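You operate a simulated robot arm through the tools that you are given. There is no shell and no other tool. Be economical: measure what you need, move in short steps, check, and stop when the job is done.

Carry out the task below with a simulated two-armed robot. There is one attempt and no reset: what you move stays moved.

JOB
Stir the low tank at SLOW till the pale layer is gone.
Fine: stir turn switch on and speed set before the start, no froth; press STOP, then the switch off. Where these are worked on the way, their far stop is far enough and under half their travel is too little: stir turn switch.

The check looks at the end state, three seconds after you hand in, the way a careful person would. Anything else that was tipped, shoved, dropped, spilled or broken makes it a failure.

ROBOT AND FRAMES
Two 6-joint arms with two-finger parallel grippers on one trunk, on a base that drives. Base frame: it is fixed to the floor where the robot stands at the start and does not move with it; the origin is under the middle of the robot, x ahead of it, y to its left, z up. Units: m, degrees, N and s.
The left shoulder is at the start at [0.28, 0.185, 0.905], the right one opposite. With the tool pointing down near the work surface each hand reaches from about 0.54 to 0.86 m from the robot's upright axis, wherever it stands, measured 20 degrees to its own side. Places, roughly: black lid knob [1.2, 0.6, 1]; blue lid knob [0.9, 0.5, 1]; drain lever [0.8, 0.4, 0.7]; green lid knob [1, 0.3, 1]; low tank [1, 0.3, 0.6]; purple lid knob [1.3, 0.4, 1]; rinse lever [1, 0.2, 0.8]; sight glass on the low tank [0.9, 0.4, 0.9]; small steel lid (15x15x7 cm) [1.1, 0.5, 1]; speed knob [0.8, -0.1, 0.8]; stir run button [0.8, -0.1, 0.6]; stir stop button [0.9, -0.2, 0.6]; stir turn switch [0.8, 0, 0.6]; vent lever [1.1, 0.2, 1]. Payload 1.57 kg a hand.
Tool frame (each hand has its own): the origin (TCP) lies between the finger pads and is the grasp point; the fingertips stand 0.03 m ahead of it; z points along the fingers, y is the line along which they close. The gripper opens to 0.08 m. The fingers are 0.017 m wide and 0.012 m thick; the gripper's body (0.04 by 0.082 m) begins 0.08 m behind the TCP.
Orientation is that of the tool frame in the base frame, as a unit quaternion [x, y, z, w]. With the fingers straight down and closing along the base's y, the tool's x points along the base's -x, its y along +y and its z along -z.

CONTROLS
- The arms move only by the tool drive_tool. It takes "left_increments", "right_increments" or both (then of equal length, played together; a hand with none holds still); each is a list of rows, each a list of 7 numbers: the turn, a rotation vector about the tool's x, y, z in units of 45 degrees (1.0 is 45 degrees), then the shift along the tool's x, y, z in units of 250 mm (1.0 is 250 mm), then the finger opening in m, from 0 to 0.08. In form: [[ax, ay, az, dx, dy, dz, gripper], ...]. A call has 1 to 8 rows; each row is the pose to reach, as a shift and turn from the pose commanded when the call began, along the tool's axes at that moment. A call with a number of a shift or a turn outside -1 to 1 is refused whole. A row lasts 0.2 s, in which the tool goes at most 0.05 m and 8.6 degrees; a call with a longer step from one row to the next is refused whole, and so is a gripper value outside its range. Where a pose cannot be reached the arm comes as near as it can. A force on the tool above 40 N (or 10 N above the force at the start of the call, whichever is more), or a blocked arm, ends the call early, and 0.2 s more pass. The fingers move at their own pace (about 0.153 m/s each) and stop on an object; they squeeze with about 37 N. The grip force told is the motor's: it shows also when the fingers shut on nothing. Time passes only in rows, and 0.2 s behind the last, so rows that repeat a pose let the fingers close. It gives the time, the measured TCP pose, the force on the tool (base axes), the opening and the grip force at its end, in the units of the frame above (readings bear some noise), with the torque about the TCP (base axes, N m) and any sound that the robot's microphone picked up.
- Cameras (640 x 400 px; columns grow to the right, rows downward): "scene" is now at [0.244, -0.0228, 1.3541]; the picture's right is [-0.27, -0.96, 0.00], its down [-0.62, 0.17, -0.76] and it looks along [0.74, -0.20, -0.64] (base axes); focal length 258 px, centre (320, 200). "left" rides on the left gripper at [0.072, 0.007, -0.122] in its tool frame; the picture's right is [-0.09, 1.00, 0.00], its down [-0.84, -0.08, -0.54] and it looks along [-0.54, -0.05, 0.84] (tool axes); focal length 238 px, centre (320, 200). "right" rides on the right gripper at [0.072, -0.007, -0.122] in its tool frame; the picture's right is [0.09, 1.00, 0.00], its down [-0.84, 0.08, -0.54] and it looks along [-0.54, 0.05, 0.84] (tool axes); focal length 238 px, centre (320, 200).
- snapshot(camera): a new picture of that camera. The clock stands still meanwhile.
- slide_trunk(by): slides the trunk up (or, below 0, down) by that many m; the arms and the scene camera ride with it, the base frame stays. It gives what a move gives, with no picture.
- steer(legs): drives the robot by 1 to 6 legs, each [ahead, turn to the left] in m and degrees, along the robot's own axes; the way and the turn of a leg run together, so that a leg with both is an arc; at most 1.5 m and 180 degrees a leg. The arms and the cameras ride along, it lands a little off, and it stops where it bumps. It gives what a move gives.
- aim_head(pan, tilt): turns the head with the scene camera to pan (to the left, within 86 degrees either way) and tilt (down, from -29 to 69), counted from straight ahead of the robot. It gives what a move gives.
- point_at(camera, pixels): for up to 12 pixels [column, row] of the newest picture of that camera ("zoom" is the newest enlarged one), the place [x, y, z] in the base frame of the surface seen there, good to about 0.003 m. The clock stands still meanwhile.
- enlarge(camera, box): a new picture of the part [left, top, right, bottom] of that camera's present view, enlarged. The clock stands still meanwhile.
- finish_job(): hands the job in; it is judged then, once.

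Keep the steps short. Do not move on a guess: measure, check each grasp and each placing, and mend mistakes. In all there are 80 turns and 70 pictures (those below and enlarged ones count). Leave the grippers open and the arms clear of the work at the hand-in unless told otherwise, and finish with a single line.

The tools are called after "Emit:" by a JSON object that holds its "name" and its "arguments". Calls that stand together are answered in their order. drive_tool: Moves the arms, as the interface text tells. Its arguments: {"type":"object","properties":{"left_increments":{"type":"array","items":{"type":"array","items":{"type":"number"}}},"right_increments":{"type":"array","items":{"type":"array","items":{"type":"number"}}}},"required":[]} The other tools are called the same way: slide_trunk (by) slides the trunk up or down; steer (legs) drives the base; aim_head (pan, tilt) turns the head that bears the scene camera; snapshot (camera) takes a picture; point_at (camera, pixels) gives the place of the surface under pixels of a picture; enlarge (camera, box) takes an enlarged picture of a part of a camera's view; finish_job () hands the job in.

At the start:

```text
t: 0.0
left_tcp_pos: [0.5759, 0.1947, 1.0117]
left_ee_rot: [0.0, 1.0, 0.0, 0.0]
left_force: [-0.6, 0.5, -0.2]
left_wrist_torque: [-0.01, 0.01, 0.01]
left_gripper_width: 0.0797
left_finger_force: 0.0
right_tcp_pos: [0.515, -0.3249, 1.0423]
right_ee_rot: [0.0, 1.0, 0.0, 0.001]
right_force: [-0.3, -0.5, 0.8]
right_wrist_torque: [0.05, -0.02, -0.03]
right_gripper_width: 0.08
right_finger_force: 0.1
trunk travel left (down, up): [-0.6, 0.39]
robot x, y, heading: [0.004, 0.001, 0.1]
head pan, tilt: [-15.5, 40.1]
```

scene: 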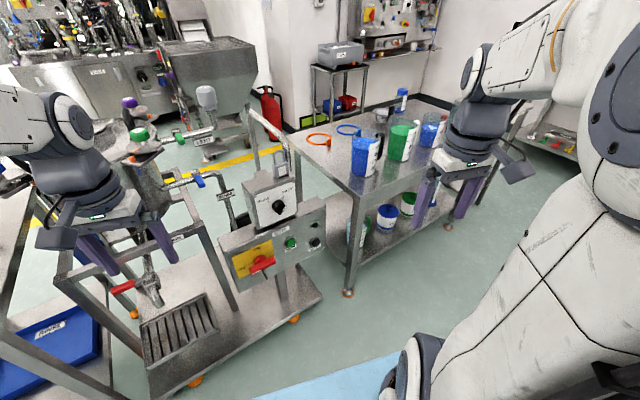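
right: 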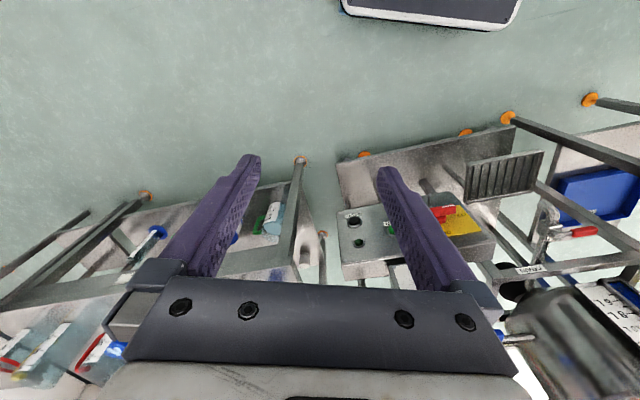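
left: 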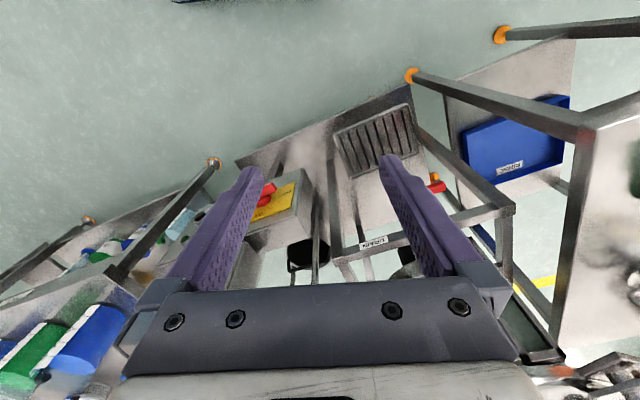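

I see the control box around (275,235) in the scene view. I'll enlarge it to read the controls.

Emit:
{"name": "enlarge", "arguments": {"camera": "scene", "box": [210, 160, 340, 300]}}

Emit:
{"name": "enlarge", "arguments": {"camera": "scene", "box": [60, 60, 260, 240]}}

```text
2.86 times, centred on (275, 230) of scene
```

zoom: 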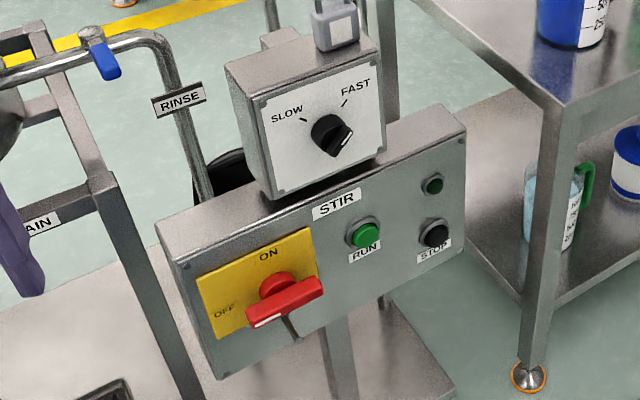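

```text
2.22 times, centred on (160, 150) of scene
```

zoom: 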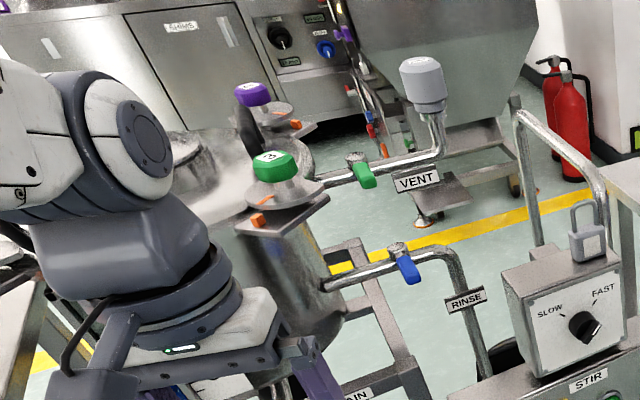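

I'll measure the controls in a fresh zoom. The red handle's white tip points to OFF, and the knob's white line points to the lower right.

Emit:
{"name": "enlarge", "arguments": {"camera": "scene", "box": [225, 170, 335, 290]}}

Emit:
{"name": "point_at", "arguments": {"camera": "scene", "pixels": [[277, 207], [254, 197], [292, 188], [292, 243], [313, 244], [248, 272], [262, 262], [272, 260], [240, 252], [317, 210], [316, 228]]}}

```text
3.33 times, centred on (280, 230) of scene
```

zoom: 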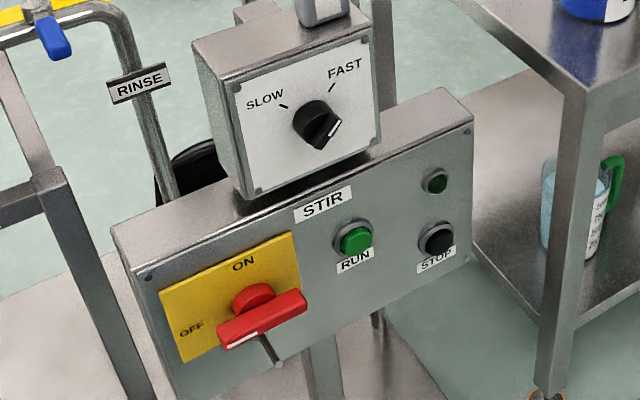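

```text
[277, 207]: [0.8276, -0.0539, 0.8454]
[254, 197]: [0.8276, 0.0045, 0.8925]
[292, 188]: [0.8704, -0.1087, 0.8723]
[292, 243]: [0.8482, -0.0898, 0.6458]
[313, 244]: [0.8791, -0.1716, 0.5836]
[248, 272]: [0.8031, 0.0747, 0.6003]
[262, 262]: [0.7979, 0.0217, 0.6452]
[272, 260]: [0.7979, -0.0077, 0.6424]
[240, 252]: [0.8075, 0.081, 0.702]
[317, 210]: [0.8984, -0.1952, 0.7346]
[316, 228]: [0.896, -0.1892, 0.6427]
```

Emit:
{"name": "point_at", "arguments": {"camera": "zoom", "pixels": [[320, 124], [335, 128], [310, 105], [250, 120], [356, 240], [440, 243], [175, 290], [230, 335], [295, 303], [252, 297], [330, 305], [200, 340]]}}

Emit:
{"name": "point_at", "arguments": {"camera": "scene", "pixels": [[275, 206], [280, 206], [285, 210], [272, 207], [255, 228], [322, 205], [205, 86], [138, 133], [200, 180], [320, 137]]}}

```text
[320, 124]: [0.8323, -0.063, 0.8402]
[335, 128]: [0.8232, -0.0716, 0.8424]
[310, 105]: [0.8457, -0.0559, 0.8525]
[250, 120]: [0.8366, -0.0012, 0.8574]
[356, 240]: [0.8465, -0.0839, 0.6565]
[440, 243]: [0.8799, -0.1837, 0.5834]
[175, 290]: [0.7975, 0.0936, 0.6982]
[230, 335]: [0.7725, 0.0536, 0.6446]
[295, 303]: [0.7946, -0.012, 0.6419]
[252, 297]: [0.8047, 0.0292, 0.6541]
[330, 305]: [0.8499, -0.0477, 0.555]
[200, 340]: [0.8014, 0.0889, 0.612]
```

```text
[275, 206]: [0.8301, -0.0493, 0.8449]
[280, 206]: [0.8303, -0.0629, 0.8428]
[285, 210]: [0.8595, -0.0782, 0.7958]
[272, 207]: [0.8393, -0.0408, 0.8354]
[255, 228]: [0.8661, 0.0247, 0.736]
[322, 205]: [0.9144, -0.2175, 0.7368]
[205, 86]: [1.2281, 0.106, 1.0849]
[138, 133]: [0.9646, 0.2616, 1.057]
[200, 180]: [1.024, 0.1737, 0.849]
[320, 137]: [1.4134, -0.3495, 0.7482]
```

Panel faces are vertical, yawed about 19°. Next I'll look for the sight glass with the head turned left.

Emit:
{"name": "aim_head", "arguments": {"pan": 25, "tilt": 35}}

Emit:
{"name": "snapshot", "arguments": {"camera": "scene"}}

```text
t: 1.1
left_tcp_pos: [0.577, 0.1939, 1.0108]
left_ee_rot: [0.0, 1.0, -0.001, 0.001]
left_force: [-0.1, 0.4, 0.0]
left_wrist_torque: [-0.01, 0.0, 0.0]
left_gripper_width: 0.0799
left_finger_force: 0.1
right_tcp_pos: [0.5147, -0.3252, 1.0417]
right_ee_rot: [0.0, 1.0, -0.001, 0.0]
right_force: [-0.1, -1.1, 1.1]
right_wrist_torque: [0.01, -0.01, 0.01]
right_gripper_width: 0.08
right_finger_force: 0.1
trunk travel left (down, up): [-0.6, 0.39]
robot x, y, heading: [-0.0011, -0.0015, -0.0]
head pan, tilt: [25.0, 35.0]
```

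```text
63 pictures are left
```

scene: 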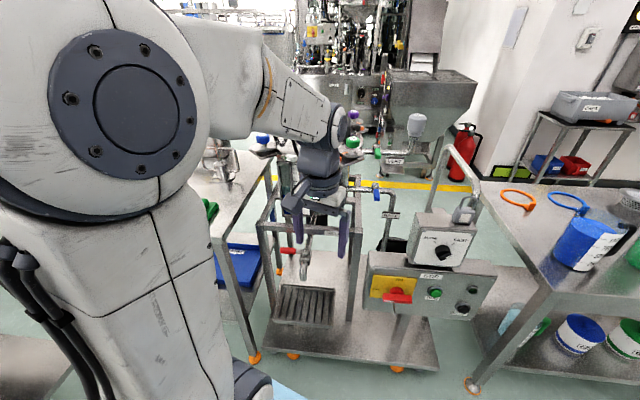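

The left arm hides the tank. I'll shift the left hand to the left and slightly up.

Emit:
{"name": "drive_tool", "arguments": {"left_increments": [[0, 0, 0, 0, 0.16, -0.1, 0.08], [0, 0, 0, 0.05, 0.32, -0.2, 0.08], [0, 0, 0, 0.1, 0.48, -0.2, 0.08], [0, 0, 0, 0.15, 0.64, -0.2, 0.08], [0, 0, 0, 0.2, 0.8, -0.2, 0.08], [0, 0, 0, 0.25, 0.95, -0.2, 0.08]]}}

Emit:
{"name": "snapshot", "arguments": {"camera": "scene"}}

```text
t: 2.5
left_tcp_pos: [0.5123, 0.4306, 1.0601]
left_ee_rot: [0.0, 1.0, 0.001, 0.0]
left_force: [0.0, 0.2, 0.3]
left_wrist_torque: [0.01, 0.0, -0.04]
left_gripper_width: 0.0799
left_finger_force: 0.0
right_tcp_pos: [0.5153, -0.3247, 1.0424]
right_ee_rot: [0.0, 1.0, 0.0, 0.0]
right_force: [-0.1, 0.1, 0.4]
right_wrist_torque: [0.03, 0.01, 0.0]
right_gripper_width: 0.0802
right_finger_force: 0.0
trunk travel left (down, up): [-0.6, 0.39]
robot x, y, heading: [-0.0002, 0.0001, 0.2]
head pan, tilt: [25.0, 35.0]
```

```text
62 pictures are left
```

scene: 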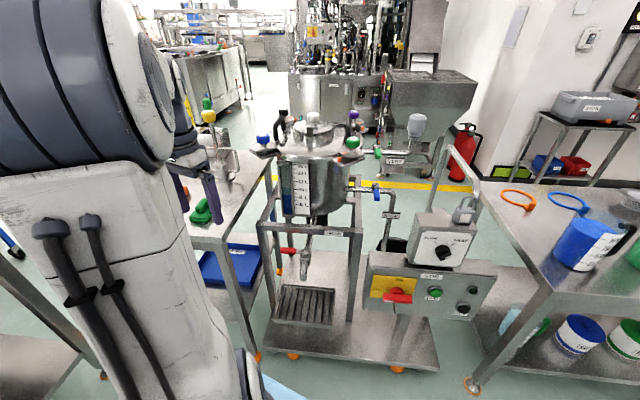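

The tank is visible now. I'll enlarge the sight glass and the speed box.

Emit:
{"name": "enlarge", "arguments": {"camera": "scene", "box": [240, 100, 380, 240]}}

Emit:
{"name": "enlarge", "arguments": {"camera": "scene", "box": [400, 200, 490, 270]}}

```text
2.86 times, centred on (310, 170) of scene
```

zoom: 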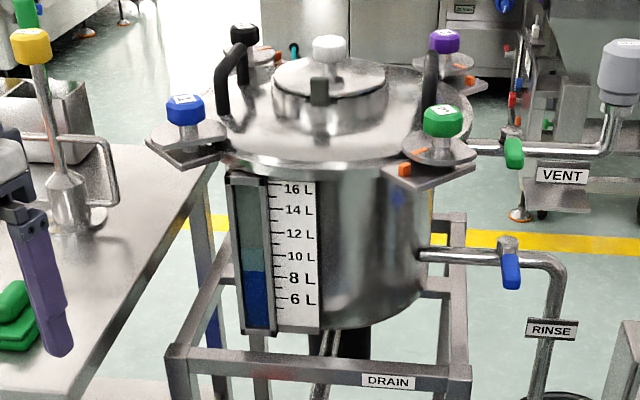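

```text
5.71 times, centred on (445, 235) of scene
```

zoom: 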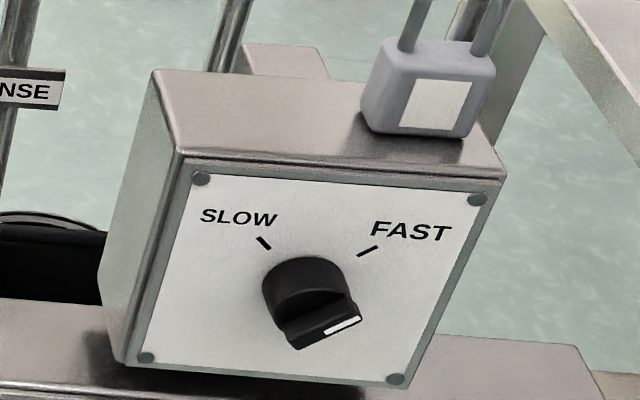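

Sight glass: pale layer between about 8.7 and 10.5 L over dark blue. The speed knob's white tip points at FAST, so it must turn counter-clockwise to SLOW. I'm pitching the right tool forward, halfway.

Emit:
{"name": "drive_tool", "arguments": {"right_increments": [[0, -0.167, 0, -0.05, 0.07, 0.02, 0.08], [0, -0.333, 0, -0.1, 0.13, 0.04, 0.08], [0, -0.5, 0, -0.16, 0.2, 0.06, 0.08], [0, -0.667, 0, -0.21, 0.27, 0.08, 0.08], [0, -0.833, 0, -0.27, 0.33, 0.1, 0.08], [0, -1, 0, -0.32, 0.4, 0.12, 0.08]]}}

Emit:
{"name": "point_at", "arguments": {"camera": "scene", "pixels": [[445, 250], [462, 309], [435, 293], [473, 290], [465, 245], [420, 225]]}}

```text
t: 3.9
left_tcp_pos: [0.5129, 0.4297, 1.0618]
left_ee_rot: [0.001, 1.0, 0.0, 0.0]
left_force: [0.3, -0.5, 0.2]
left_wrist_torque: [0.01, 0.01, -0.04]
left_gripper_width: 0.0802
left_finger_force: 0.1
right_tcp_pos: [0.615, -0.2305, 1.0129]
right_ee_rot: [0.0, 0.925, 0.0, 0.381]
right_force: [-0.2, 0.2, -0.7]
right_wrist_torque: [0.0, 0.0, -0.01]
right_gripper_width: 0.08
right_finger_force: 0.1
right hand out of reach, approached as far as the arm can: row 4, 5, 6
trunk travel left (down, up): [-0.6, 0.39]
robot x, y, heading: [-0.0008, 0.0014, 0.3]
head pan, tilt: [25.0, 35.0]
```

```text
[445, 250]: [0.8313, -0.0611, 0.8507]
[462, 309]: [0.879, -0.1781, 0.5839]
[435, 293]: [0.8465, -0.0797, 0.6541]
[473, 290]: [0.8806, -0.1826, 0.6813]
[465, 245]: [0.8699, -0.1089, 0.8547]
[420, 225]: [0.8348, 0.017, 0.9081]
```

The pose is too near the shoulder, so I'll move outward first, then continue pitching.

Emit:
{"name": "drive_tool", "arguments": {"right_increments": [[0, 0, 0, -0.03, 0.15, 0.12, 0.08], [0, 0, 0, -0.06, 0.3, 0.24, 0.08], [0, -0.167, 0, -0.085, 0.44, 0.36, 0.08], [0, -0.333, 0, -0.085, 0.44, 0.5, 0.08], [0, -0.5, 0, -0.085, 0.44, 0.54, 0.08], [0, -0.667, 0, -0.085, 0.44, 0.54, 0.08], [0, -0.833, 0, -0.085, 0.44, 0.54, 0.08], [0, -1, 0, -0.085, 0.44, 0.54, 0.08]]}}

```text
t: 5.7
left_tcp_pos: [0.5122, 0.4306, 1.0614]
left_ee_rot: [0.0, 1.0, 0.0, 0.0]
left_force: [-1.1, -0.2, -0.5]
left_wrist_torque: [0.02, -0.02, 0.01]
left_gripper_width: 0.0799
left_finger_force: 0.1
right_tcp_pos: [0.7324, -0.1174, 0.9308]
right_ee_rot: [0.001, 0.707, 0.0, 0.707]
right_force: [0.0, -0.2, 0.0]
right_wrist_torque: [-0.02, 0.06, -0.02]
right_gripper_width: 0.0799
right_finger_force: 0.0
right hand out of reach, approached as far as the arm can: row 6, 7, 8
trunk travel left (down, up): [-0.6, 0.39]
robot x, y, heading: [-0.0026, -0.0003, -0.1]
head pan, tilt: [25.0, 35.0]
```

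The tool is now horizontal, but at its inner reach limit. I'll back the base up 0.12 m to give approach room.

Emit:
{"name": "steer", "arguments": {"legs": [[-0.12, 0]]}}

Emit:
{"name": "drive_tool", "arguments": {"right_increments": [[-0.14, 0, 0, 0.05, 0, 0, 0.08], [-0.28, 0, 0, 0.15, 0.03, 0, 0.08], [-0.427, 0, 0, 0.3, 0.06, 0, 0.08]]}}

Emit:
{"name": "snapshot", "arguments": {"camera": "right"}}

```text
t: 6.9
left_tcp_pos: [0.3909, 0.4301, 1.0603]
left_ee_rot: [0.001, 1.0, 0.001, 0.0]
left_force: [0.2, 0.1, -0.5]
left_wrist_torque: [-0.02, -0.01, -0.01]
left_gripper_width: 0.08
left_finger_force: 0.1
right_tcp_pos: [0.6077, -0.1193, 0.9314]
right_ee_rot: [0.0, 0.707, 0.0, 0.707]
right_force: [0.5, 0.1, 0.6]
right_wrist_torque: [-0.03, 0.0, 0.02]
right_gripper_width: 0.0799
right_finger_force: 0.1
trunk travel left (down, up): [-0.6, 0.39]
robot x, y, heading: [-0.1252, 0.0011, -0.1]
head pan, tilt: [25.0, 35.0]
```

```text
t: 7.7
left_tcp_pos: [0.3876, 0.4296, 1.0598]
left_ee_rot: [0.001, 1.0, 0.0, 0.0]
left_force: [-0.1, -0.4, -0.1]
left_wrist_torque: [-0.03, -0.02, -0.02]
left_gripper_width: 0.08
left_finger_force: 0.2
right_tcp_pos: [0.6087, -0.105, 0.8573]
right_ee_rot: [-0.118, 0.696, 0.117, 0.698]
right_force: [0.1, -0.5, 0.4]
right_wrist_torque: [0.0, 0.01, 0.0]
right_gripper_width: 0.0798
right_finger_force: 0.2
trunk travel left (down, up): [-0.6, 0.39]
robot x, y, heading: [-0.1238, -0.0018, -0.2]
head pan, tilt: [25.0, 35.0]
```

```text
59 pictures are left
```

right: 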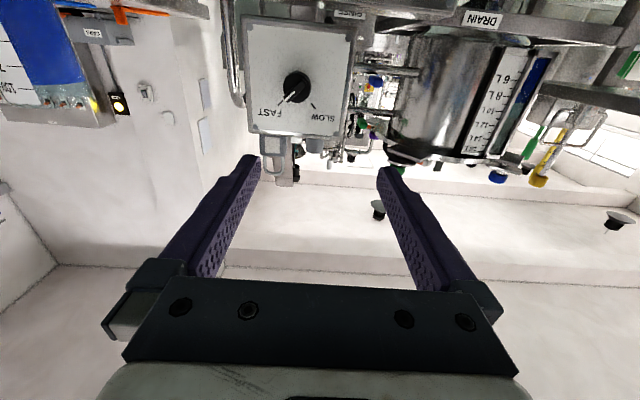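

The camera sees the knob (upside down) at (295,87), with the ridge pointing at FAST. I'm enlarging it to measure.

Emit:
{"name": "enlarge", "arguments": {"camera": "right", "box": [240, 20, 350, 140]}}

```text
3.33 times, centred on (295, 80) of right
```

zoom: 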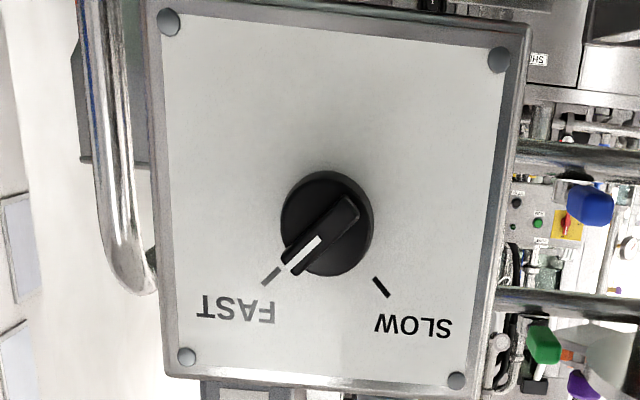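

Emit:
{"name": "point_at", "arguments": {"camera": "zoom", "pixels": [[350, 205], [290, 262], [318, 236], [290, 205], [360, 250], [326, 224], [270, 276], [381, 286], [400, 150], [220, 250], [420, 270]]}}

```text
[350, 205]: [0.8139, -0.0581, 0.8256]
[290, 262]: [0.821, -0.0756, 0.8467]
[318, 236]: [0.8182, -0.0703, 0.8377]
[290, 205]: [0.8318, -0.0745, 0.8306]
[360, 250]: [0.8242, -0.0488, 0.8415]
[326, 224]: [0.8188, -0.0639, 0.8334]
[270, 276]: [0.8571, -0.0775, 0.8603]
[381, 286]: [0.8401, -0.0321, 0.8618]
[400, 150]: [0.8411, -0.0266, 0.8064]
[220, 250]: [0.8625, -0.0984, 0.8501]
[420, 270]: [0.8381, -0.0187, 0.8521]
```

Ridge centre is h=0.331, z=0.8365, at 45°, with its top about 0.011 m proud of the disc. I'll pre-align: roll +45° and approach to about 4 cm short.

Emit:
{"name": "drive_tool", "arguments": {"right_increments": [[0, 0, 0.167, 0.02, -0.03, 0.1, 0.06], [0, 0, 0.333, 0.04, -0.06, 0.2, 0.05], [0, 0, 0.5, 0.06, -0.09, 0.3, 0.04], [0, 0, 0.667, 0.083, -0.126, 0.4, 0.04], [0, 0, 0.833, 0.083, -0.126, 0.5, 0.04], [0, 0, 1, 0.083, -0.126, 0.56, 0.04], [0, 0, 1, 0.083, -0.126, 0.56, 0.04]]}}

Emit:
{"name": "snapshot", "arguments": {"camera": "right"}}

```text
t: 9.3
left_tcp_pos: [0.3893, 0.4287, 1.0613]
left_ee_rot: [0.001, 1.0, 0.0, 0.001]
left_force: [0.2, -1.2, 0.8]
left_wrist_torque: [0.0, 0.02, 0.01]
left_gripper_width: 0.0801
left_finger_force: 0.0
right_tcp_pos: [0.7509, -0.0859, 0.8349]
right_ee_rot: [0.159, 0.689, 0.376, 0.599]
right_force: [-0.4, 0.1, 0.0]
right_wrist_torque: [0.01, 0.0, 0.0]
right_gripper_width: 0.0401
right_finger_force: 0.2
trunk travel left (down, up): [-0.6, 0.39]
robot x, y, heading: [-0.1232, -0.0018, -0.3]
head pan, tilt: [25.0, 35.0]
```

```text
57 pictures are left
```

right: 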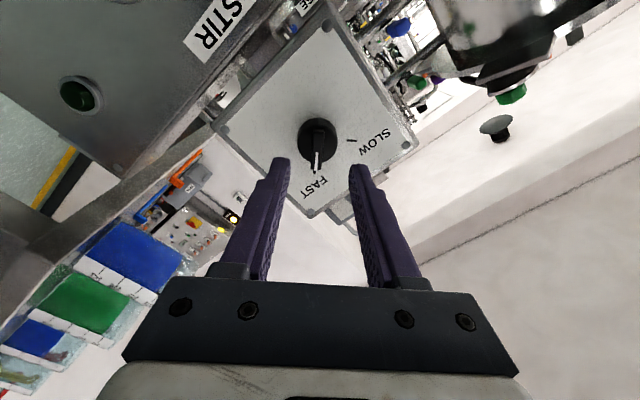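

Fingers straddle the ridge. I'll advance 48 mm and close.

Emit:
{"name": "drive_tool", "arguments": {"right_increments": [[0, 0, 0, -0.013, -0.004, 0.07, 0.04], [0, 0, 0, -0.013, -0.004, 0.14, 0.04], [0, 0, 0, -0.013, -0.004, 0.192, 0.04], [0, 0, 0, -0.013, -0.004, 0.192, 0.02], [0, 0, 0, -0.013, -0.004, 0.192, 0.0], [0, 0, 0, -0.013, -0.004, 0.192, 0.0]]}}

Emit:
{"name": "snapshot", "arguments": {"camera": "right"}}

```text
t: 10.7
left_tcp_pos: [0.3885, 0.4293, 1.0606]
left_ee_rot: [0.001, 1.0, 0.0, 0.001]
left_force: [-0.6, -1.0, 0.3]
left_wrist_torque: [-0.02, 0.02, -0.01]
left_gripper_width: 0.0799
left_finger_force: 0.0
right_tcp_pos: [0.7981, -0.0761, 0.8377]
right_ee_rot: [0.159, 0.689, 0.375, 0.599]
right_force: [4.8, -1.6, -0.9]
right_wrist_torque: [-0.09, 0.22, -0.1]
right_gripper_width: 0.0101
right_finger_force: 28.6
trunk travel left (down, up): [-0.6, 0.39]
robot x, y, heading: [-0.1269, -0.0, -0.3]
head pan, tilt: [25.0, 35.0]
```

```text
56 pictures are left
```

right: 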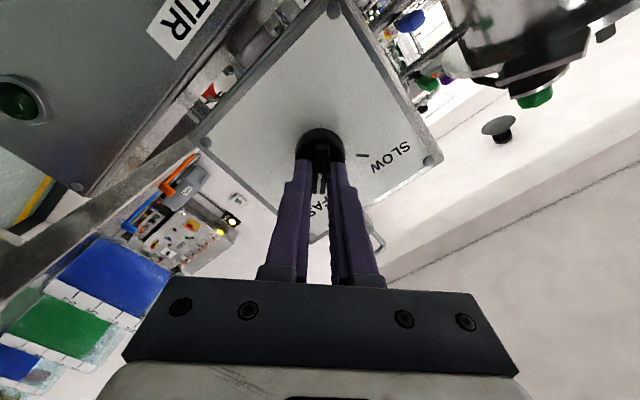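

The grip is on the 10 mm ridge. I'll turn 45° counter-clockwise, first half.

Emit:
{"name": "drive_tool", "arguments": {"right_increments": [[0, 0, -0.167, 0, 0, 0, 0], [0, 0, -0.333, 0, 0, 0, 0], [0, 0, -0.5, 0, 0, 0, 0], [0, 0, -0.667, 0, 0, 0, 0], [0, 0, -0.833, 0, 0, 0, 0], [0, 0, -1, 0, 0, 0, 0]]}}

Emit:
{"name": "snapshot", "arguments": {"camera": "right"}}

```text
t: 12.1
left_tcp_pos: [0.3896, 0.429, 1.0604]
left_ee_rot: [0.001, 1.0, 0.0, 0.0]
left_force: [-0.3, 0.4, -0.4]
left_wrist_torque: [-0.01, 0.0, -0.03]
left_gripper_width: 0.0801
left_finger_force: 0.0
right_tcp_pos: [0.7971, -0.0732, 0.8375]
right_ee_rot: [-0.119, 0.696, 0.118, 0.698]
right_force: [5.4, 4.5, 5.3]
right_wrist_torque: [-0.08, 0.23, -0.13]
right_gripper_width: 0.01
right_finger_force: 27.7
trunk travel left (down, up): [-0.6, 0.39]
robot x, y, heading: [-0.1275, 0.004, -0.2]
head pan, tilt: [25.0, 35.0]
```

```text
55 pictures are left
```

right: 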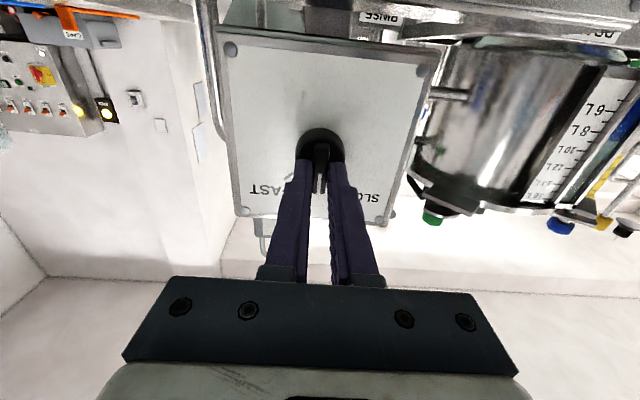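

The knob is following and now points straight up. Second half next.

Emit:
{"name": "drive_tool", "arguments": {"right_increments": [[0, 0, -0.167, 0, 0, 0, 0], [0, 0, -0.333, 0, 0, 0, 0], [0, 0, -0.5, 0, 0, 0, 0], [0, 0, -0.667, 0, 0, 0, 0], [0, 0, -0.833, 0, 0, 0, 0], [0, 0, -1, 0, 0, 0, 0], [0, 0, -1, 0, 0, 0, 0]]}}

Emit:
{"name": "snapshot", "arguments": {"camera": "right"}}

```text
t: 13.7
left_tcp_pos: [0.3882, 0.4296, 1.0613]
left_ee_rot: [0.0, 1.0, 0.001, 0.0]
left_force: [-0.3, 0.4, 0.5]
left_wrist_torque: [0.01, 0.04, -0.02]
left_gripper_width: 0.0801
left_finger_force: 0.0
right_tcp_pos: [0.7965, -0.0714, 0.8369]
right_ee_rot: [-0.378, 0.597, -0.157, 0.69]
right_force: [-7.9, 20.3, 7.9]
right_wrist_torque: [0.1, -0.1, 0.15]
right_gripper_width: 0.01
right_finger_force: 27.8
trunk travel left (down, up): [-0.6, 0.39]
robot x, y, heading: [-0.1223, -0.0, 0.2]
head pan, tilt: [25.0, 35.0]
```

```text
54 pictures are left
```

right: 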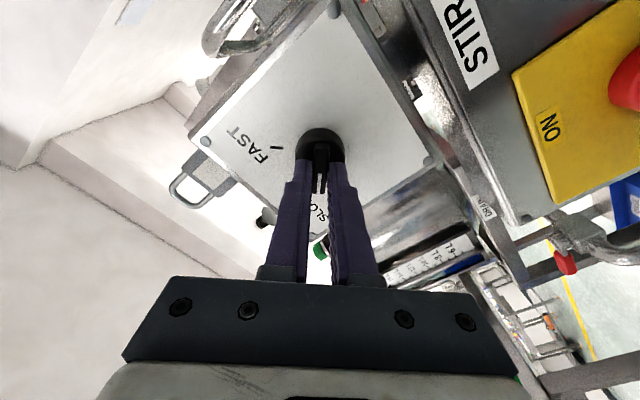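

The ridge now points at SLOW. I'll open and back straight off to check.

Emit:
{"name": "drive_tool", "arguments": {"right_increments": [[0, 0, 0, 0, 0, 0, 0.03], [0, 0, 0, 0, 0, 0, 0.04], [0, 0, 0, 0, 0, -0.1, 0.04], [0, 0, 0, 0, 0, -0.2, 0.04], [0, 0, 0, 0, 0, -0.32, 0.04], [0, 0, 0, 0, 0, -0.44, 0.04]]}}

Emit:
{"name": "enlarge", "arguments": {"camera": "right", "box": [200, 60, 440, 220]}}

Emit:
{"name": "aim_head", "arguments": {"pan": 10, "tilt": 35}}

Emit:
{"name": "snapshot", "arguments": {"camera": "scene"}}

```text
t: 15.1
left_tcp_pos: [0.3889, 0.4289, 1.0612]
left_ee_rot: [0.001, 1.0, 0.0, 0.001]
left_force: [-0.4, 1.3, 0.1]
left_wrist_torque: [0.02, 0.0, 0.0]
left_gripper_width: 0.0799
left_finger_force: 0.1
right_tcp_pos: [0.6931, -0.1096, 0.8367]
right_ee_rot: [-0.375, 0.599, -0.158, 0.689]
right_force: [-0.1, -0.1, -0.3]
right_wrist_torque: [-0.01, -0.01, 0.0]
right_gripper_width: 0.0401
right_finger_force: 0.0
trunk travel left (down, up): [-0.6, 0.39]
robot x, y, heading: [-0.1209, -0.0006, 0.1]
head pan, tilt: [25.0, 35.0]
```

```text
2.50 times, centred on (320, 140) of right
```

zoom: 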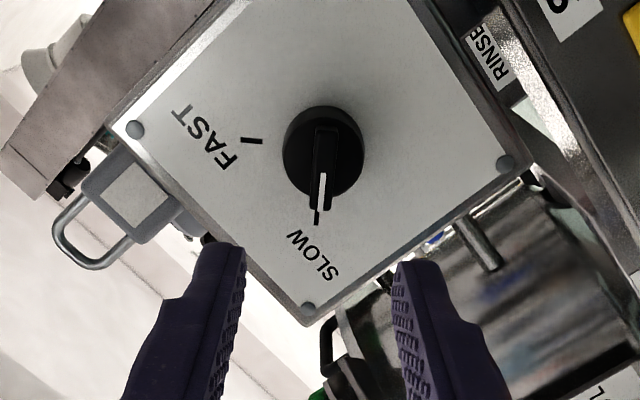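

```text
t: 15.9
left_tcp_pos: [0.3891, 0.4289, 1.0618]
left_ee_rot: [0.001, 1.0, 0.001, 0.0]
left_force: [0.1, -0.2, 0.0]
left_wrist_torque: [-0.02, 0.02, 0.01]
left_gripper_width: 0.08
left_finger_force: 0.1
right_tcp_pos: [0.6926, -0.1107, 0.8363]
right_ee_rot: [-0.376, 0.599, -0.158, 0.689]
right_force: [0.3, 0.0, 0.4]
right_wrist_torque: [0.0, 0.01, 0.01]
right_gripper_width: 0.04
right_finger_force: 0.0
trunk travel left (down, up): [-0.6, 0.39]
robot x, y, heading: [-0.1236, -0.0004, -0.3]
head pan, tilt: [10.0, 35.0]
```

```text
52 pictures are left
```

scene: 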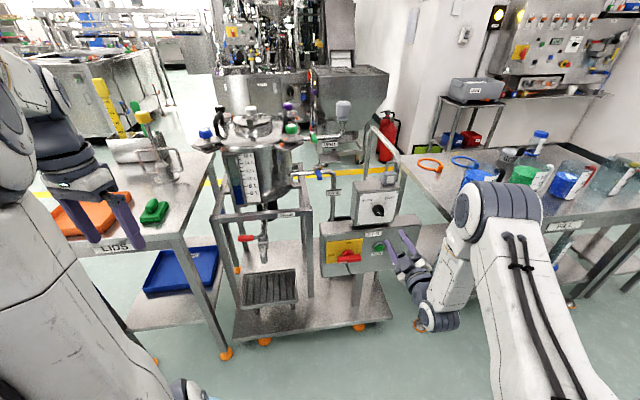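

The knob's line sits on the SLOW mark. Next I'll move to the switch: lower, left, and roll another −45° so the fingers close vertically.

Emit:
{"name": "drive_tool", "arguments": {"right_increments": [[0, 0, -0.167, 0.047, 0.135, 0, 0.05], [0, 0, -0.333, 0.093, 0.27, 0, 0.06], [0, 0, -0.5, 0.14, 0.406, 0, 0.06], [0, 0, -0.667, 0.187, 0.541, 0.05, 0.06], [0, 0, -0.833, 0.233, 0.677, 0.1, 0.06], [0, 0, -1, 0.28, 0.812, 0.12, 0.06], [0, 0, -1, 0.28, 0.812, 0.12, 0.06]]}}

Emit:
{"name": "snapshot", "arguments": {"camera": "right"}}

```text
t: 17.5
left_tcp_pos: [0.3887, 0.4299, 1.0601]
left_ee_rot: [0.001, 1.0, 0.0, -0.001]
left_force: [-0.6, 0.4, -0.3]
left_wrist_torque: [0.01, 0.01, -0.01]
left_gripper_width: 0.0798
left_finger_force: 0.0
right_tcp_pos: [0.6907, -0.011, 0.6432]
right_ee_rot: [0.576, -0.409, 0.411, -0.576]
right_force: [0.8, 0.1, 0.1]
right_wrist_torque: [0.01, -0.01, -0.01]
right_gripper_width: 0.0601
right_finger_force: 0.0
trunk travel left (down, up): [-0.6, 0.39]
robot x, y, heading: [-0.1223, 0.0024, -0.1]
head pan, tilt: [10.0, 35.0]
```

```text
51 pictures are left
```

right: 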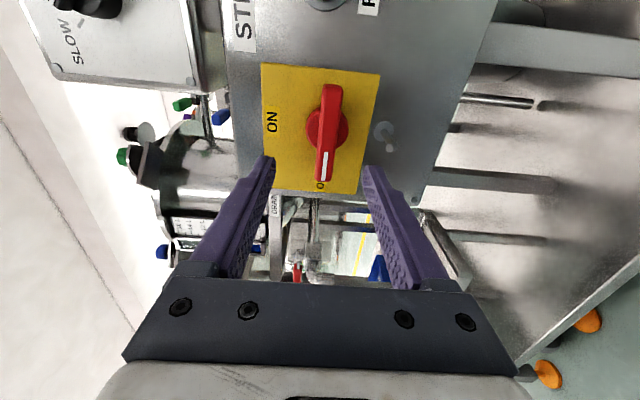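

The red handle stands between the fingers with its white tip at OFF. I'm measuring it.

Emit:
{"name": "point_at", "arguments": {"camera": "right", "pixels": [[331, 92], [324, 175], [328, 130], [319, 160], [332, 160], [313, 132], [342, 125], [300, 100], [360, 170]]}}

```text
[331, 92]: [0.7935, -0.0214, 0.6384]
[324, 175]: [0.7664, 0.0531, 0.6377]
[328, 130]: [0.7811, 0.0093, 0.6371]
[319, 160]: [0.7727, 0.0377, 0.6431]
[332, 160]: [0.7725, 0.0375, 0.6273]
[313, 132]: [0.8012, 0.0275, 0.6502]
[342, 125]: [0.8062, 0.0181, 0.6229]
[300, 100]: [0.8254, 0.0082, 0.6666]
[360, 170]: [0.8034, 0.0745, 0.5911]
```

Handle centre is h=0.242, z=0.637, front at a=0.740. I'll advance 82 mm and close on it.

Emit:
{"name": "drive_tool", "arguments": {"right_increments": [[0, 0, 0, 0.018, 0.024, 0.1, 0.06], [0, 0, 0, 0.018, 0.024, 0.2, 0.06], [0, 0, 0, 0.018, 0.024, 0.28, 0.06], [0, 0, 0, 0.018, 0.024, 0.326, 0.06], [0, 0, 0, 0.018, 0.024, 0.326, 0.03], [0, 0, 0, 0.018, 0.024, 0.326, 0.0], [0, 0, 0, 0.018, 0.024, 0.326, 0.0]]}}

Emit:
{"name": "snapshot", "arguments": {"camera": "right"}}

```text
t: 19.1
left_tcp_pos: [0.3889, 0.4305, 1.0594]
left_ee_rot: [0.0, 1.0, 0.0, 0.0]
left_force: [-0.6, 0.0, -0.2]
left_wrist_torque: [0.0, -0.02, 0.0]
left_gripper_width: 0.08
left_finger_force: 0.1
right_tcp_pos: [0.7683, 0.0119, 0.6367]
right_ee_rot: [0.578, -0.412, 0.409, -0.574]
right_force: [4.8, 0.9, -14.6]
right_wrist_torque: [0.0, -0.11, -0.25]
right_gripper_width: 0.0178
right_finger_force: 32.6
trunk travel left (down, up): [-0.6, 0.39]
robot x, y, heading: [-0.126, 0.0022, -0.4]
head pan, tilt: [10.0, 35.0]
```

```text
50 pictures are left
```

right: 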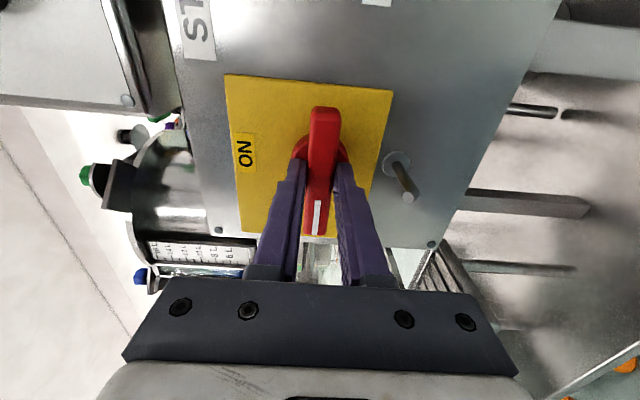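

The grip holds at 18 mm. I'll turn clockwise 45°.

Emit:
{"name": "drive_tool", "arguments": {"right_increments": [[0, 0, 0.167, 0, 0.008, 0, 0], [0, 0, 0.333, 0, 0.008, 0, 0], [0, 0, 0.5, 0, 0.008, 0, 0], [0, 0, 0.667, 0, 0.008, 0, 0], [0, 0, 0.833, 0, 0.008, 0, 0], [0, 0, 1, 0, 0.008, 0, 0]]}}

```text
t: 20.5
left_tcp_pos: [0.3884, 0.4296, 1.0605]
left_ee_rot: [0.0, 1.0, 0.0, 0.001]
left_force: [0.0, -1.3, -0.6]
left_wrist_torque: [0.01, -0.02, 0.01]
left_gripper_width: 0.08
left_finger_force: 0.0
right_tcp_pos: [0.7668, 0.0121, 0.6333]
right_ee_rot: [-0.376, 0.6, -0.156, 0.689]
right_force: [-17.4, 5.2, -12.3]
right_wrist_torque: [0.16, -0.58, 0.33]
right_gripper_width: 0.018
right_finger_force: 33.0
trunk travel left (down, up): [-0.6, 0.39]
robot x, y, heading: [-0.1232, 0.0, -0.1]
head pan, tilt: [10.0, 35.0]
```

The handle follows. Continuing the second 45° with a small easing down.

Emit:
{"name": "drive_tool", "arguments": {"right_increments": [[0, 0, 0.167, 0.006, 0.006, -0.004, 0], [0, 0, 0.333, 0.006, 0.006, -0.004, 0], [0, 0, 0.5, 0.006, 0.006, -0.004, 0], [0, 0, 0.667, 0.006, 0.006, -0.004, 0], [0, 0, 0.833, 0.006, 0.006, -0.004, 0], [0, 0, 1, 0.006, 0.006, -0.004, 0], [0, 0, 1, 0.006, 0.006, -0.004, 0]]}}

Emit:
{"name": "snapshot", "arguments": {"camera": "right"}}

```text
t: 22.1
left_tcp_pos: [0.3896, 0.431, 1.0614]
left_ee_rot: [0.001, 1.0, 0.0, -0.001]
left_force: [-1.4, 0.1, -0.1]
left_wrist_torque: [-0.03, 0.01, 0.01]
left_gripper_width: 0.08
left_finger_force: 0.2
right_tcp_pos: [0.7681, 0.0141, 0.6335]
right_ee_rot: [-0.12, 0.698, 0.12, 0.696]
right_force: [-11.0, 20.1, -10.3]
right_wrist_torque: [-0.12, 0.13, -0.08]
right_gripper_width: 0.0182
right_finger_force: 32.3
trunk travel left (down, up): [-0.6, 0.39]
robot x, y, heading: [-0.1251, 0.0003, 0.0]
head pan, tilt: [10.0, 35.0]
```

```text
49 pictures are left
```

right: 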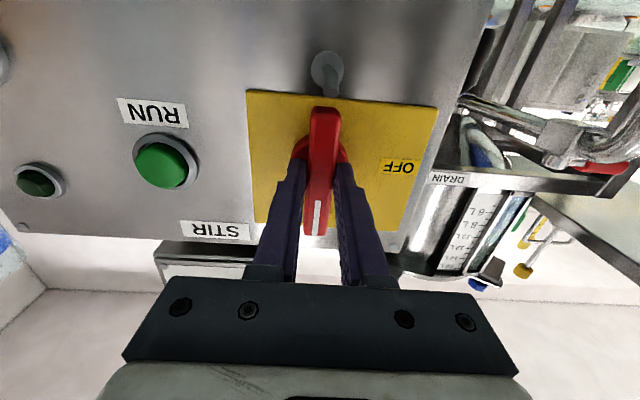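

The handle's white tip points up to ON. I'll release, back off and check it and the buttons.

Emit:
{"name": "drive_tool", "arguments": {"right_increments": [[0, 0, 0, 0, 0, 0, 0.03], [0, 0, 0, 0, 0, 0, 0.06], [0, 0, 0, 0, 0, -0.1, 0.06], [0, 0, 0, 0, 0, -0.2, 0.06], [0, 0, 0, 0, 0, -0.32, 0.06], [0, 0, 0, 0, 0, -0.44, 0.06], [0, 0, 0, 0, 0, -0.5, 0.06]]}}

Emit:
{"name": "snapshot", "arguments": {"camera": "right"}}

Emit:
{"name": "enlarge", "arguments": {"camera": "scene", "box": [310, 150, 430, 290]}}

```text
t: 23.7
left_tcp_pos: [0.3892, 0.4308, 1.0606]
left_ee_rot: [0.001, 1.0, 0.0, 0.0]
left_force: [-1.1, 0.2, 0.5]
left_wrist_torque: [0.01, 0.02, 0.02]
left_gripper_width: 0.0799
left_finger_force: 0.0
right_tcp_pos: [0.6499, -0.0306, 0.6311]
right_ee_rot: [-0.117, 0.697, 0.117, 0.698]
right_force: [-0.7, 0.4, -0.6]
right_wrist_torque: [-0.01, -0.01, 0.01]
right_gripper_width: 0.0599
right_finger_force: 0.1
trunk travel left (down, up): [-0.6, 0.39]
robot x, y, heading: [-0.1246, 0.0024, -0.3]
head pan, tilt: [10.0, 35.0]
```

```text
48 pictures are left
```

right: 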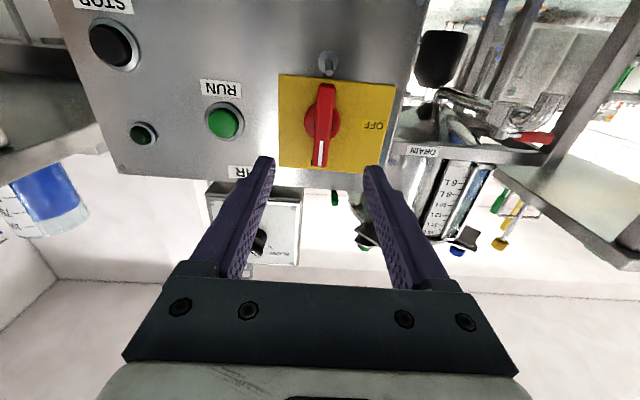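

```text
2.86 times, centred on (370, 220) of scene
```

zoom: 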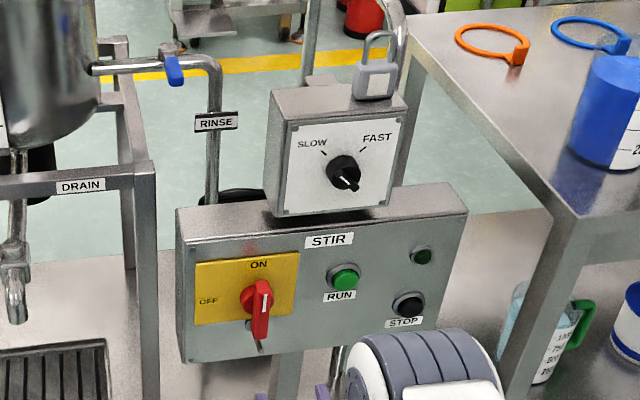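

Switch reads ON. I'll double-check the knob from the head camera.

Emit:
{"name": "enlarge", "arguments": {"camera": "scene", "box": [355, 180, 400, 225]}}

Emit:
{"name": "point_at", "arguments": {"camera": "right", "pixels": [[222, 124], [110, 47], [320, 120], [250, 140], [325, 90], [318, 160], [230, 130], [118, 55], [105, 40]]}}

```text
8.89 times, centred on (378, 202) of scene
```

zoom: 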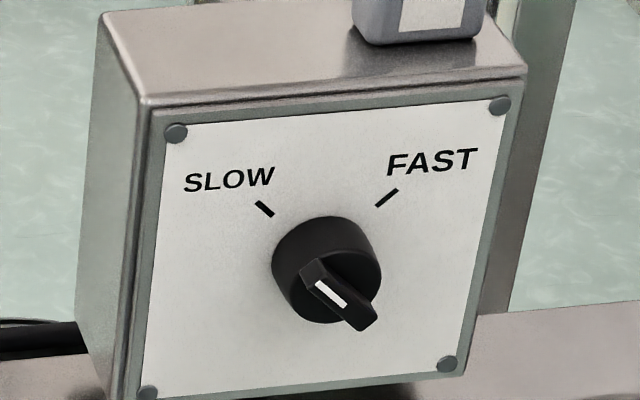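

```text
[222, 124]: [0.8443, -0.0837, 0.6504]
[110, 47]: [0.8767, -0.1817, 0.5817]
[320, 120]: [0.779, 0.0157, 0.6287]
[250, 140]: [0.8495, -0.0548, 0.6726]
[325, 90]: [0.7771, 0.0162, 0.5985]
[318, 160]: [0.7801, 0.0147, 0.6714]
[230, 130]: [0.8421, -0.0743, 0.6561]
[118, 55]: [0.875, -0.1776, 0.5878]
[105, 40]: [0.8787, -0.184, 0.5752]
```

The white end points to SLOW and the switch is ON. Next: close the fingers and line up on RUN (h=0.356, z=0.653), about 25 mm short.

Emit:
{"name": "drive_tool", "arguments": {"right_increments": [[0, 0, 0, -0.03, -0.15, 0, 0.03], [0, 0, 0, -0.06, -0.3, 0.05, 0], [0, 0, 0, -0.088, -0.453, 0.15, 0], [0, 0, 0, -0.088, -0.453, 0.3, 0], [0, 0, 0, -0.088, -0.453, 0.44, 0], [0, 0, 0, -0.088, -0.453, 0.44, 0]]}}

Emit:
{"name": "snapshot", "arguments": {"camera": "right"}}

Emit:
{"name": "enlarge", "arguments": {"camera": "scene", "box": [220, 130, 320, 220]}}

```text
t: 25.1
left_tcp_pos: [0.3883, 0.4294, 1.0607]
left_ee_rot: [0.002, 1.0, 0.0, 0.0]
left_force: [-0.4, 0.1, -0.9]
left_wrist_torque: [0.01, 0.01, -0.02]
left_gripper_width: 0.0798
left_finger_force: 0.1
right_tcp_pos: [0.7921, -0.1006, 0.6558]
right_ee_rot: [-0.118, 0.697, 0.118, 0.697]
right_force: [0.4, 0.3, -0.1]
right_wrist_torque: [0.0, -0.01, 0.02]
right_gripper_width: 0.0
right_finger_force: 21.4
trunk travel left (down, up): [-0.6, 0.39]
robot x, y, heading: [-0.1237, -0.0009, -0.1]
head pan, tilt: [10.0, 35.0]
```

```text
45 pictures are left
```

right: 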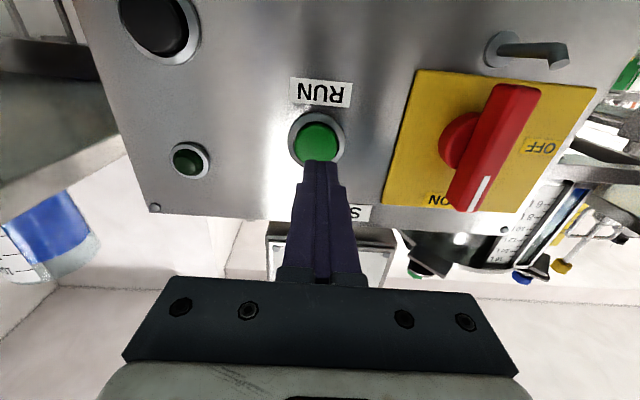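

```text
4.44 times, centred on (270, 175) of scene
```

zoom: 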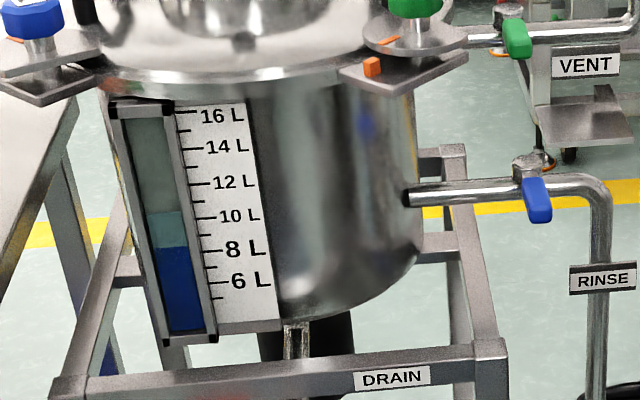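

Aligned on RUN. Pressing forward about 31 mm, then back.

Emit:
{"name": "drive_tool", "arguments": {"right_increments": [[0, 0, 0, 0.01, 0, 0.05, 0], [0, 0, 0, 0.01, 0, 0.09, 0], [0, 0, 0, 0.01, 0, 0.11, 0], [0, 0, 0, 0.01, 0, 0.124, 0], [0, 0, 0, 0.01, 0, 0.08, 0], [0, 0, 0, 0.01, 0, 0.0, 0]]}}

Emit:
{"name": "snapshot", "arguments": {"camera": "right"}}

```text
t: 26.5
left_tcp_pos: [0.3896, 0.4294, 1.0615]
left_ee_rot: [0.001, 1.0, 0.0, 0.0]
left_force: [-0.9, 0.0, 0.3]
left_wrist_torque: [0.03, -0.01, 0.05]
left_gripper_width: 0.0801
left_finger_force: 0.0
right_tcp_pos: [0.7911, -0.1009, 0.6538]
right_ee_rot: [-0.117, 0.697, 0.117, 0.697]
right_force: [0.7, 0.2, -0.1]
right_wrist_torque: [0.0, -0.03, 0.0]
right_gripper_width: 0.0001
right_finger_force: 21.5
trunk travel left (down, up): [-0.6, 0.39]
robot x, y, heading: [-0.126, 0.0018, -0.2]
head pan, tilt: [10.0, 35.0]
heard: click
```

```text
43 pictures are left
```

right: 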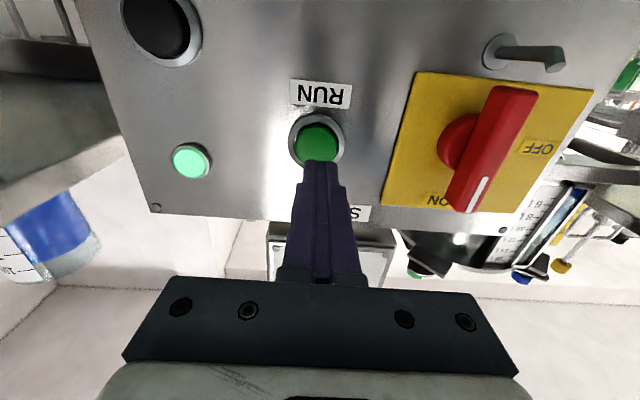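

A click, and the lamp is lit: it's running. I'll line up in front of STOP while it stirs and check the glass.

Emit:
{"name": "drive_tool", "arguments": {"right_increments": [[0, 0, 0, 0.07, -0.1, -0.04, 0], [0, 0, 0, 0.14, -0.2, -0.04, 0], [0, 0, 0, 0.21, -0.3, -0.04, 0], [0, 0, 0, 0.288, -0.418, -0.02, 0], [0, 0, 0, 0.288, -0.418, 0, 0], [0, 0, 0, 0.288, -0.418, 0, 0]]}}

Emit:
{"name": "snapshot", "arguments": {"camera": "right"}}

Emit:
{"name": "enlarge", "arguments": {"camera": "scene", "box": [220, 130, 320, 220]}}

```text
t: 27.9
left_tcp_pos: [0.3895, 0.4297, 1.0611]
left_ee_rot: [0.0, 1.0, 0.0, 0.0]
left_force: [-0.4, 0.9, 0.5]
left_wrist_torque: [-0.02, -0.02, -0.01]
left_gripper_width: 0.0801
left_finger_force: 0.1
right_tcp_pos: [0.8203, -0.2009, 0.5859]
right_ee_rot: [-0.117, 0.697, 0.117, 0.697]
right_force: [-0.4, 0.4, -0.1]
right_wrist_torque: [0.0, -0.01, -0.03]
right_gripper_width: 0.0001
right_finger_force: 20.9
right hand out of reach, approached as far as the arm can: row 4, 5, 6
trunk travel left (down, up): [-0.6, 0.39]
robot x, y, heading: [-0.1236, -0.001, -0.2]
head pan, tilt: [10.0, 35.0]
```

```text
42 pictures are left
```

right: 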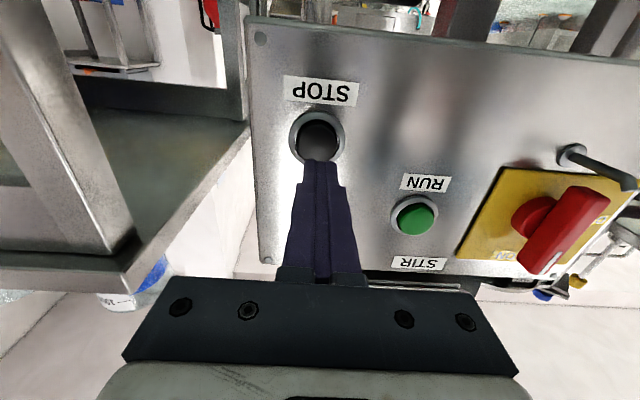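

```text
4.44 times, centred on (270, 175) of scene
```

zoom: 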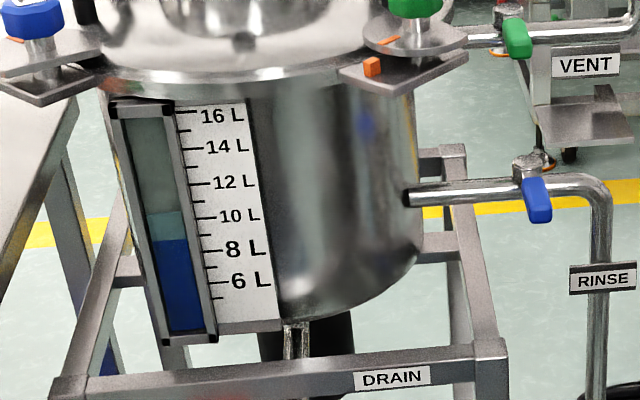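

The layer is mixing (blue rose to about 9). STOP is near my outer reach, so I'll pull the hand back 6 cm and drive 6 cm ahead.

Emit:
{"name": "drive_tool", "arguments": {"right_increments": [[0, 0, 0, 0, 0, -0.12, 0], [0, 0, 0, 0, 0, -0.24, 0]]}}

Emit:
{"name": "steer", "arguments": {"legs": [[0.06, 0]]}}

Emit:
{"name": "enlarge", "arguments": {"camera": "scene", "box": [210, 120, 330, 230]}}

Emit:
{"name": "snapshot", "arguments": {"camera": "right"}}

```text
t: 28.5
left_tcp_pos: [0.39, 0.4291, 1.06]
left_ee_rot: [0.001, 1.0, 0.0, -0.001]
left_force: [0.6, -0.4, -0.9]
left_wrist_torque: [-0.01, 0.02, -0.02]
left_gripper_width: 0.08
left_finger_force: 0.0
right_tcp_pos: [0.7646, -0.2209, 0.5879]
right_ee_rot: [-0.118, 0.697, 0.118, 0.697]
right_force: [-0.2, -0.2, 0.5]
right_wrist_torque: [0.01, 0.01, 0.0]
right_gripper_width: 0.0
right_finger_force: 21.1
trunk travel left (down, up): [-0.6, 0.39]
robot x, y, heading: [-0.1228, -0.0005, 0.0]
head pan, tilt: [10.0, 35.0]
```

```text
t: 29.5
left_tcp_pos: [0.4499, 0.4281, 1.0611]
left_ee_rot: [0.001, 1.0, 0.0, 0.0]
left_force: [-0.3, 0.7, -0.3]
left_wrist_torque: [-0.01, -0.03, -0.02]
left_gripper_width: 0.0801
left_finger_force: 0.1
right_tcp_pos: [0.8239, -0.2236, 0.5872]
right_ee_rot: [-0.116, 0.697, 0.116, 0.698]
right_force: [0.9, -0.2, -0.3]
right_wrist_torque: [0.01, 0.01, -0.05]
right_gripper_width: 0.0
right_finger_force: 21.8
trunk travel left (down, up): [-0.6, 0.39]
robot x, y, heading: [-0.0635, 0.0025, 0.0]
head pan, tilt: [10.0, 35.0]
```

```text
3.64 times, centred on (270, 175) of scene
```

zoom: 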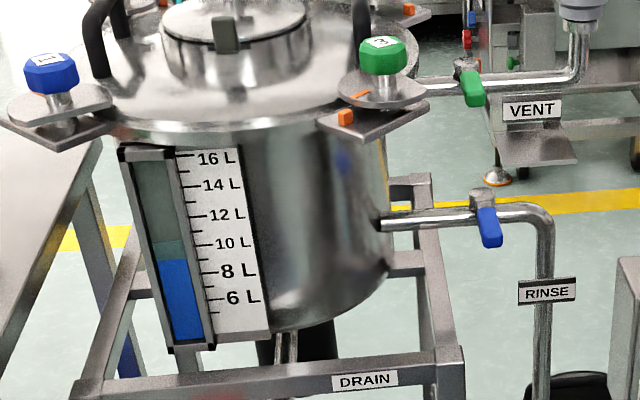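

```text
39 pictures are left
```

right: 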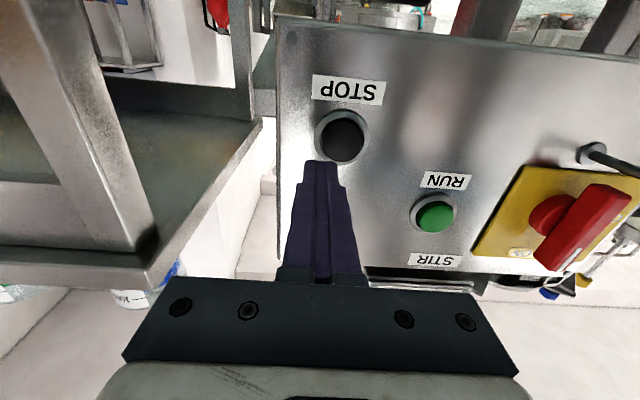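

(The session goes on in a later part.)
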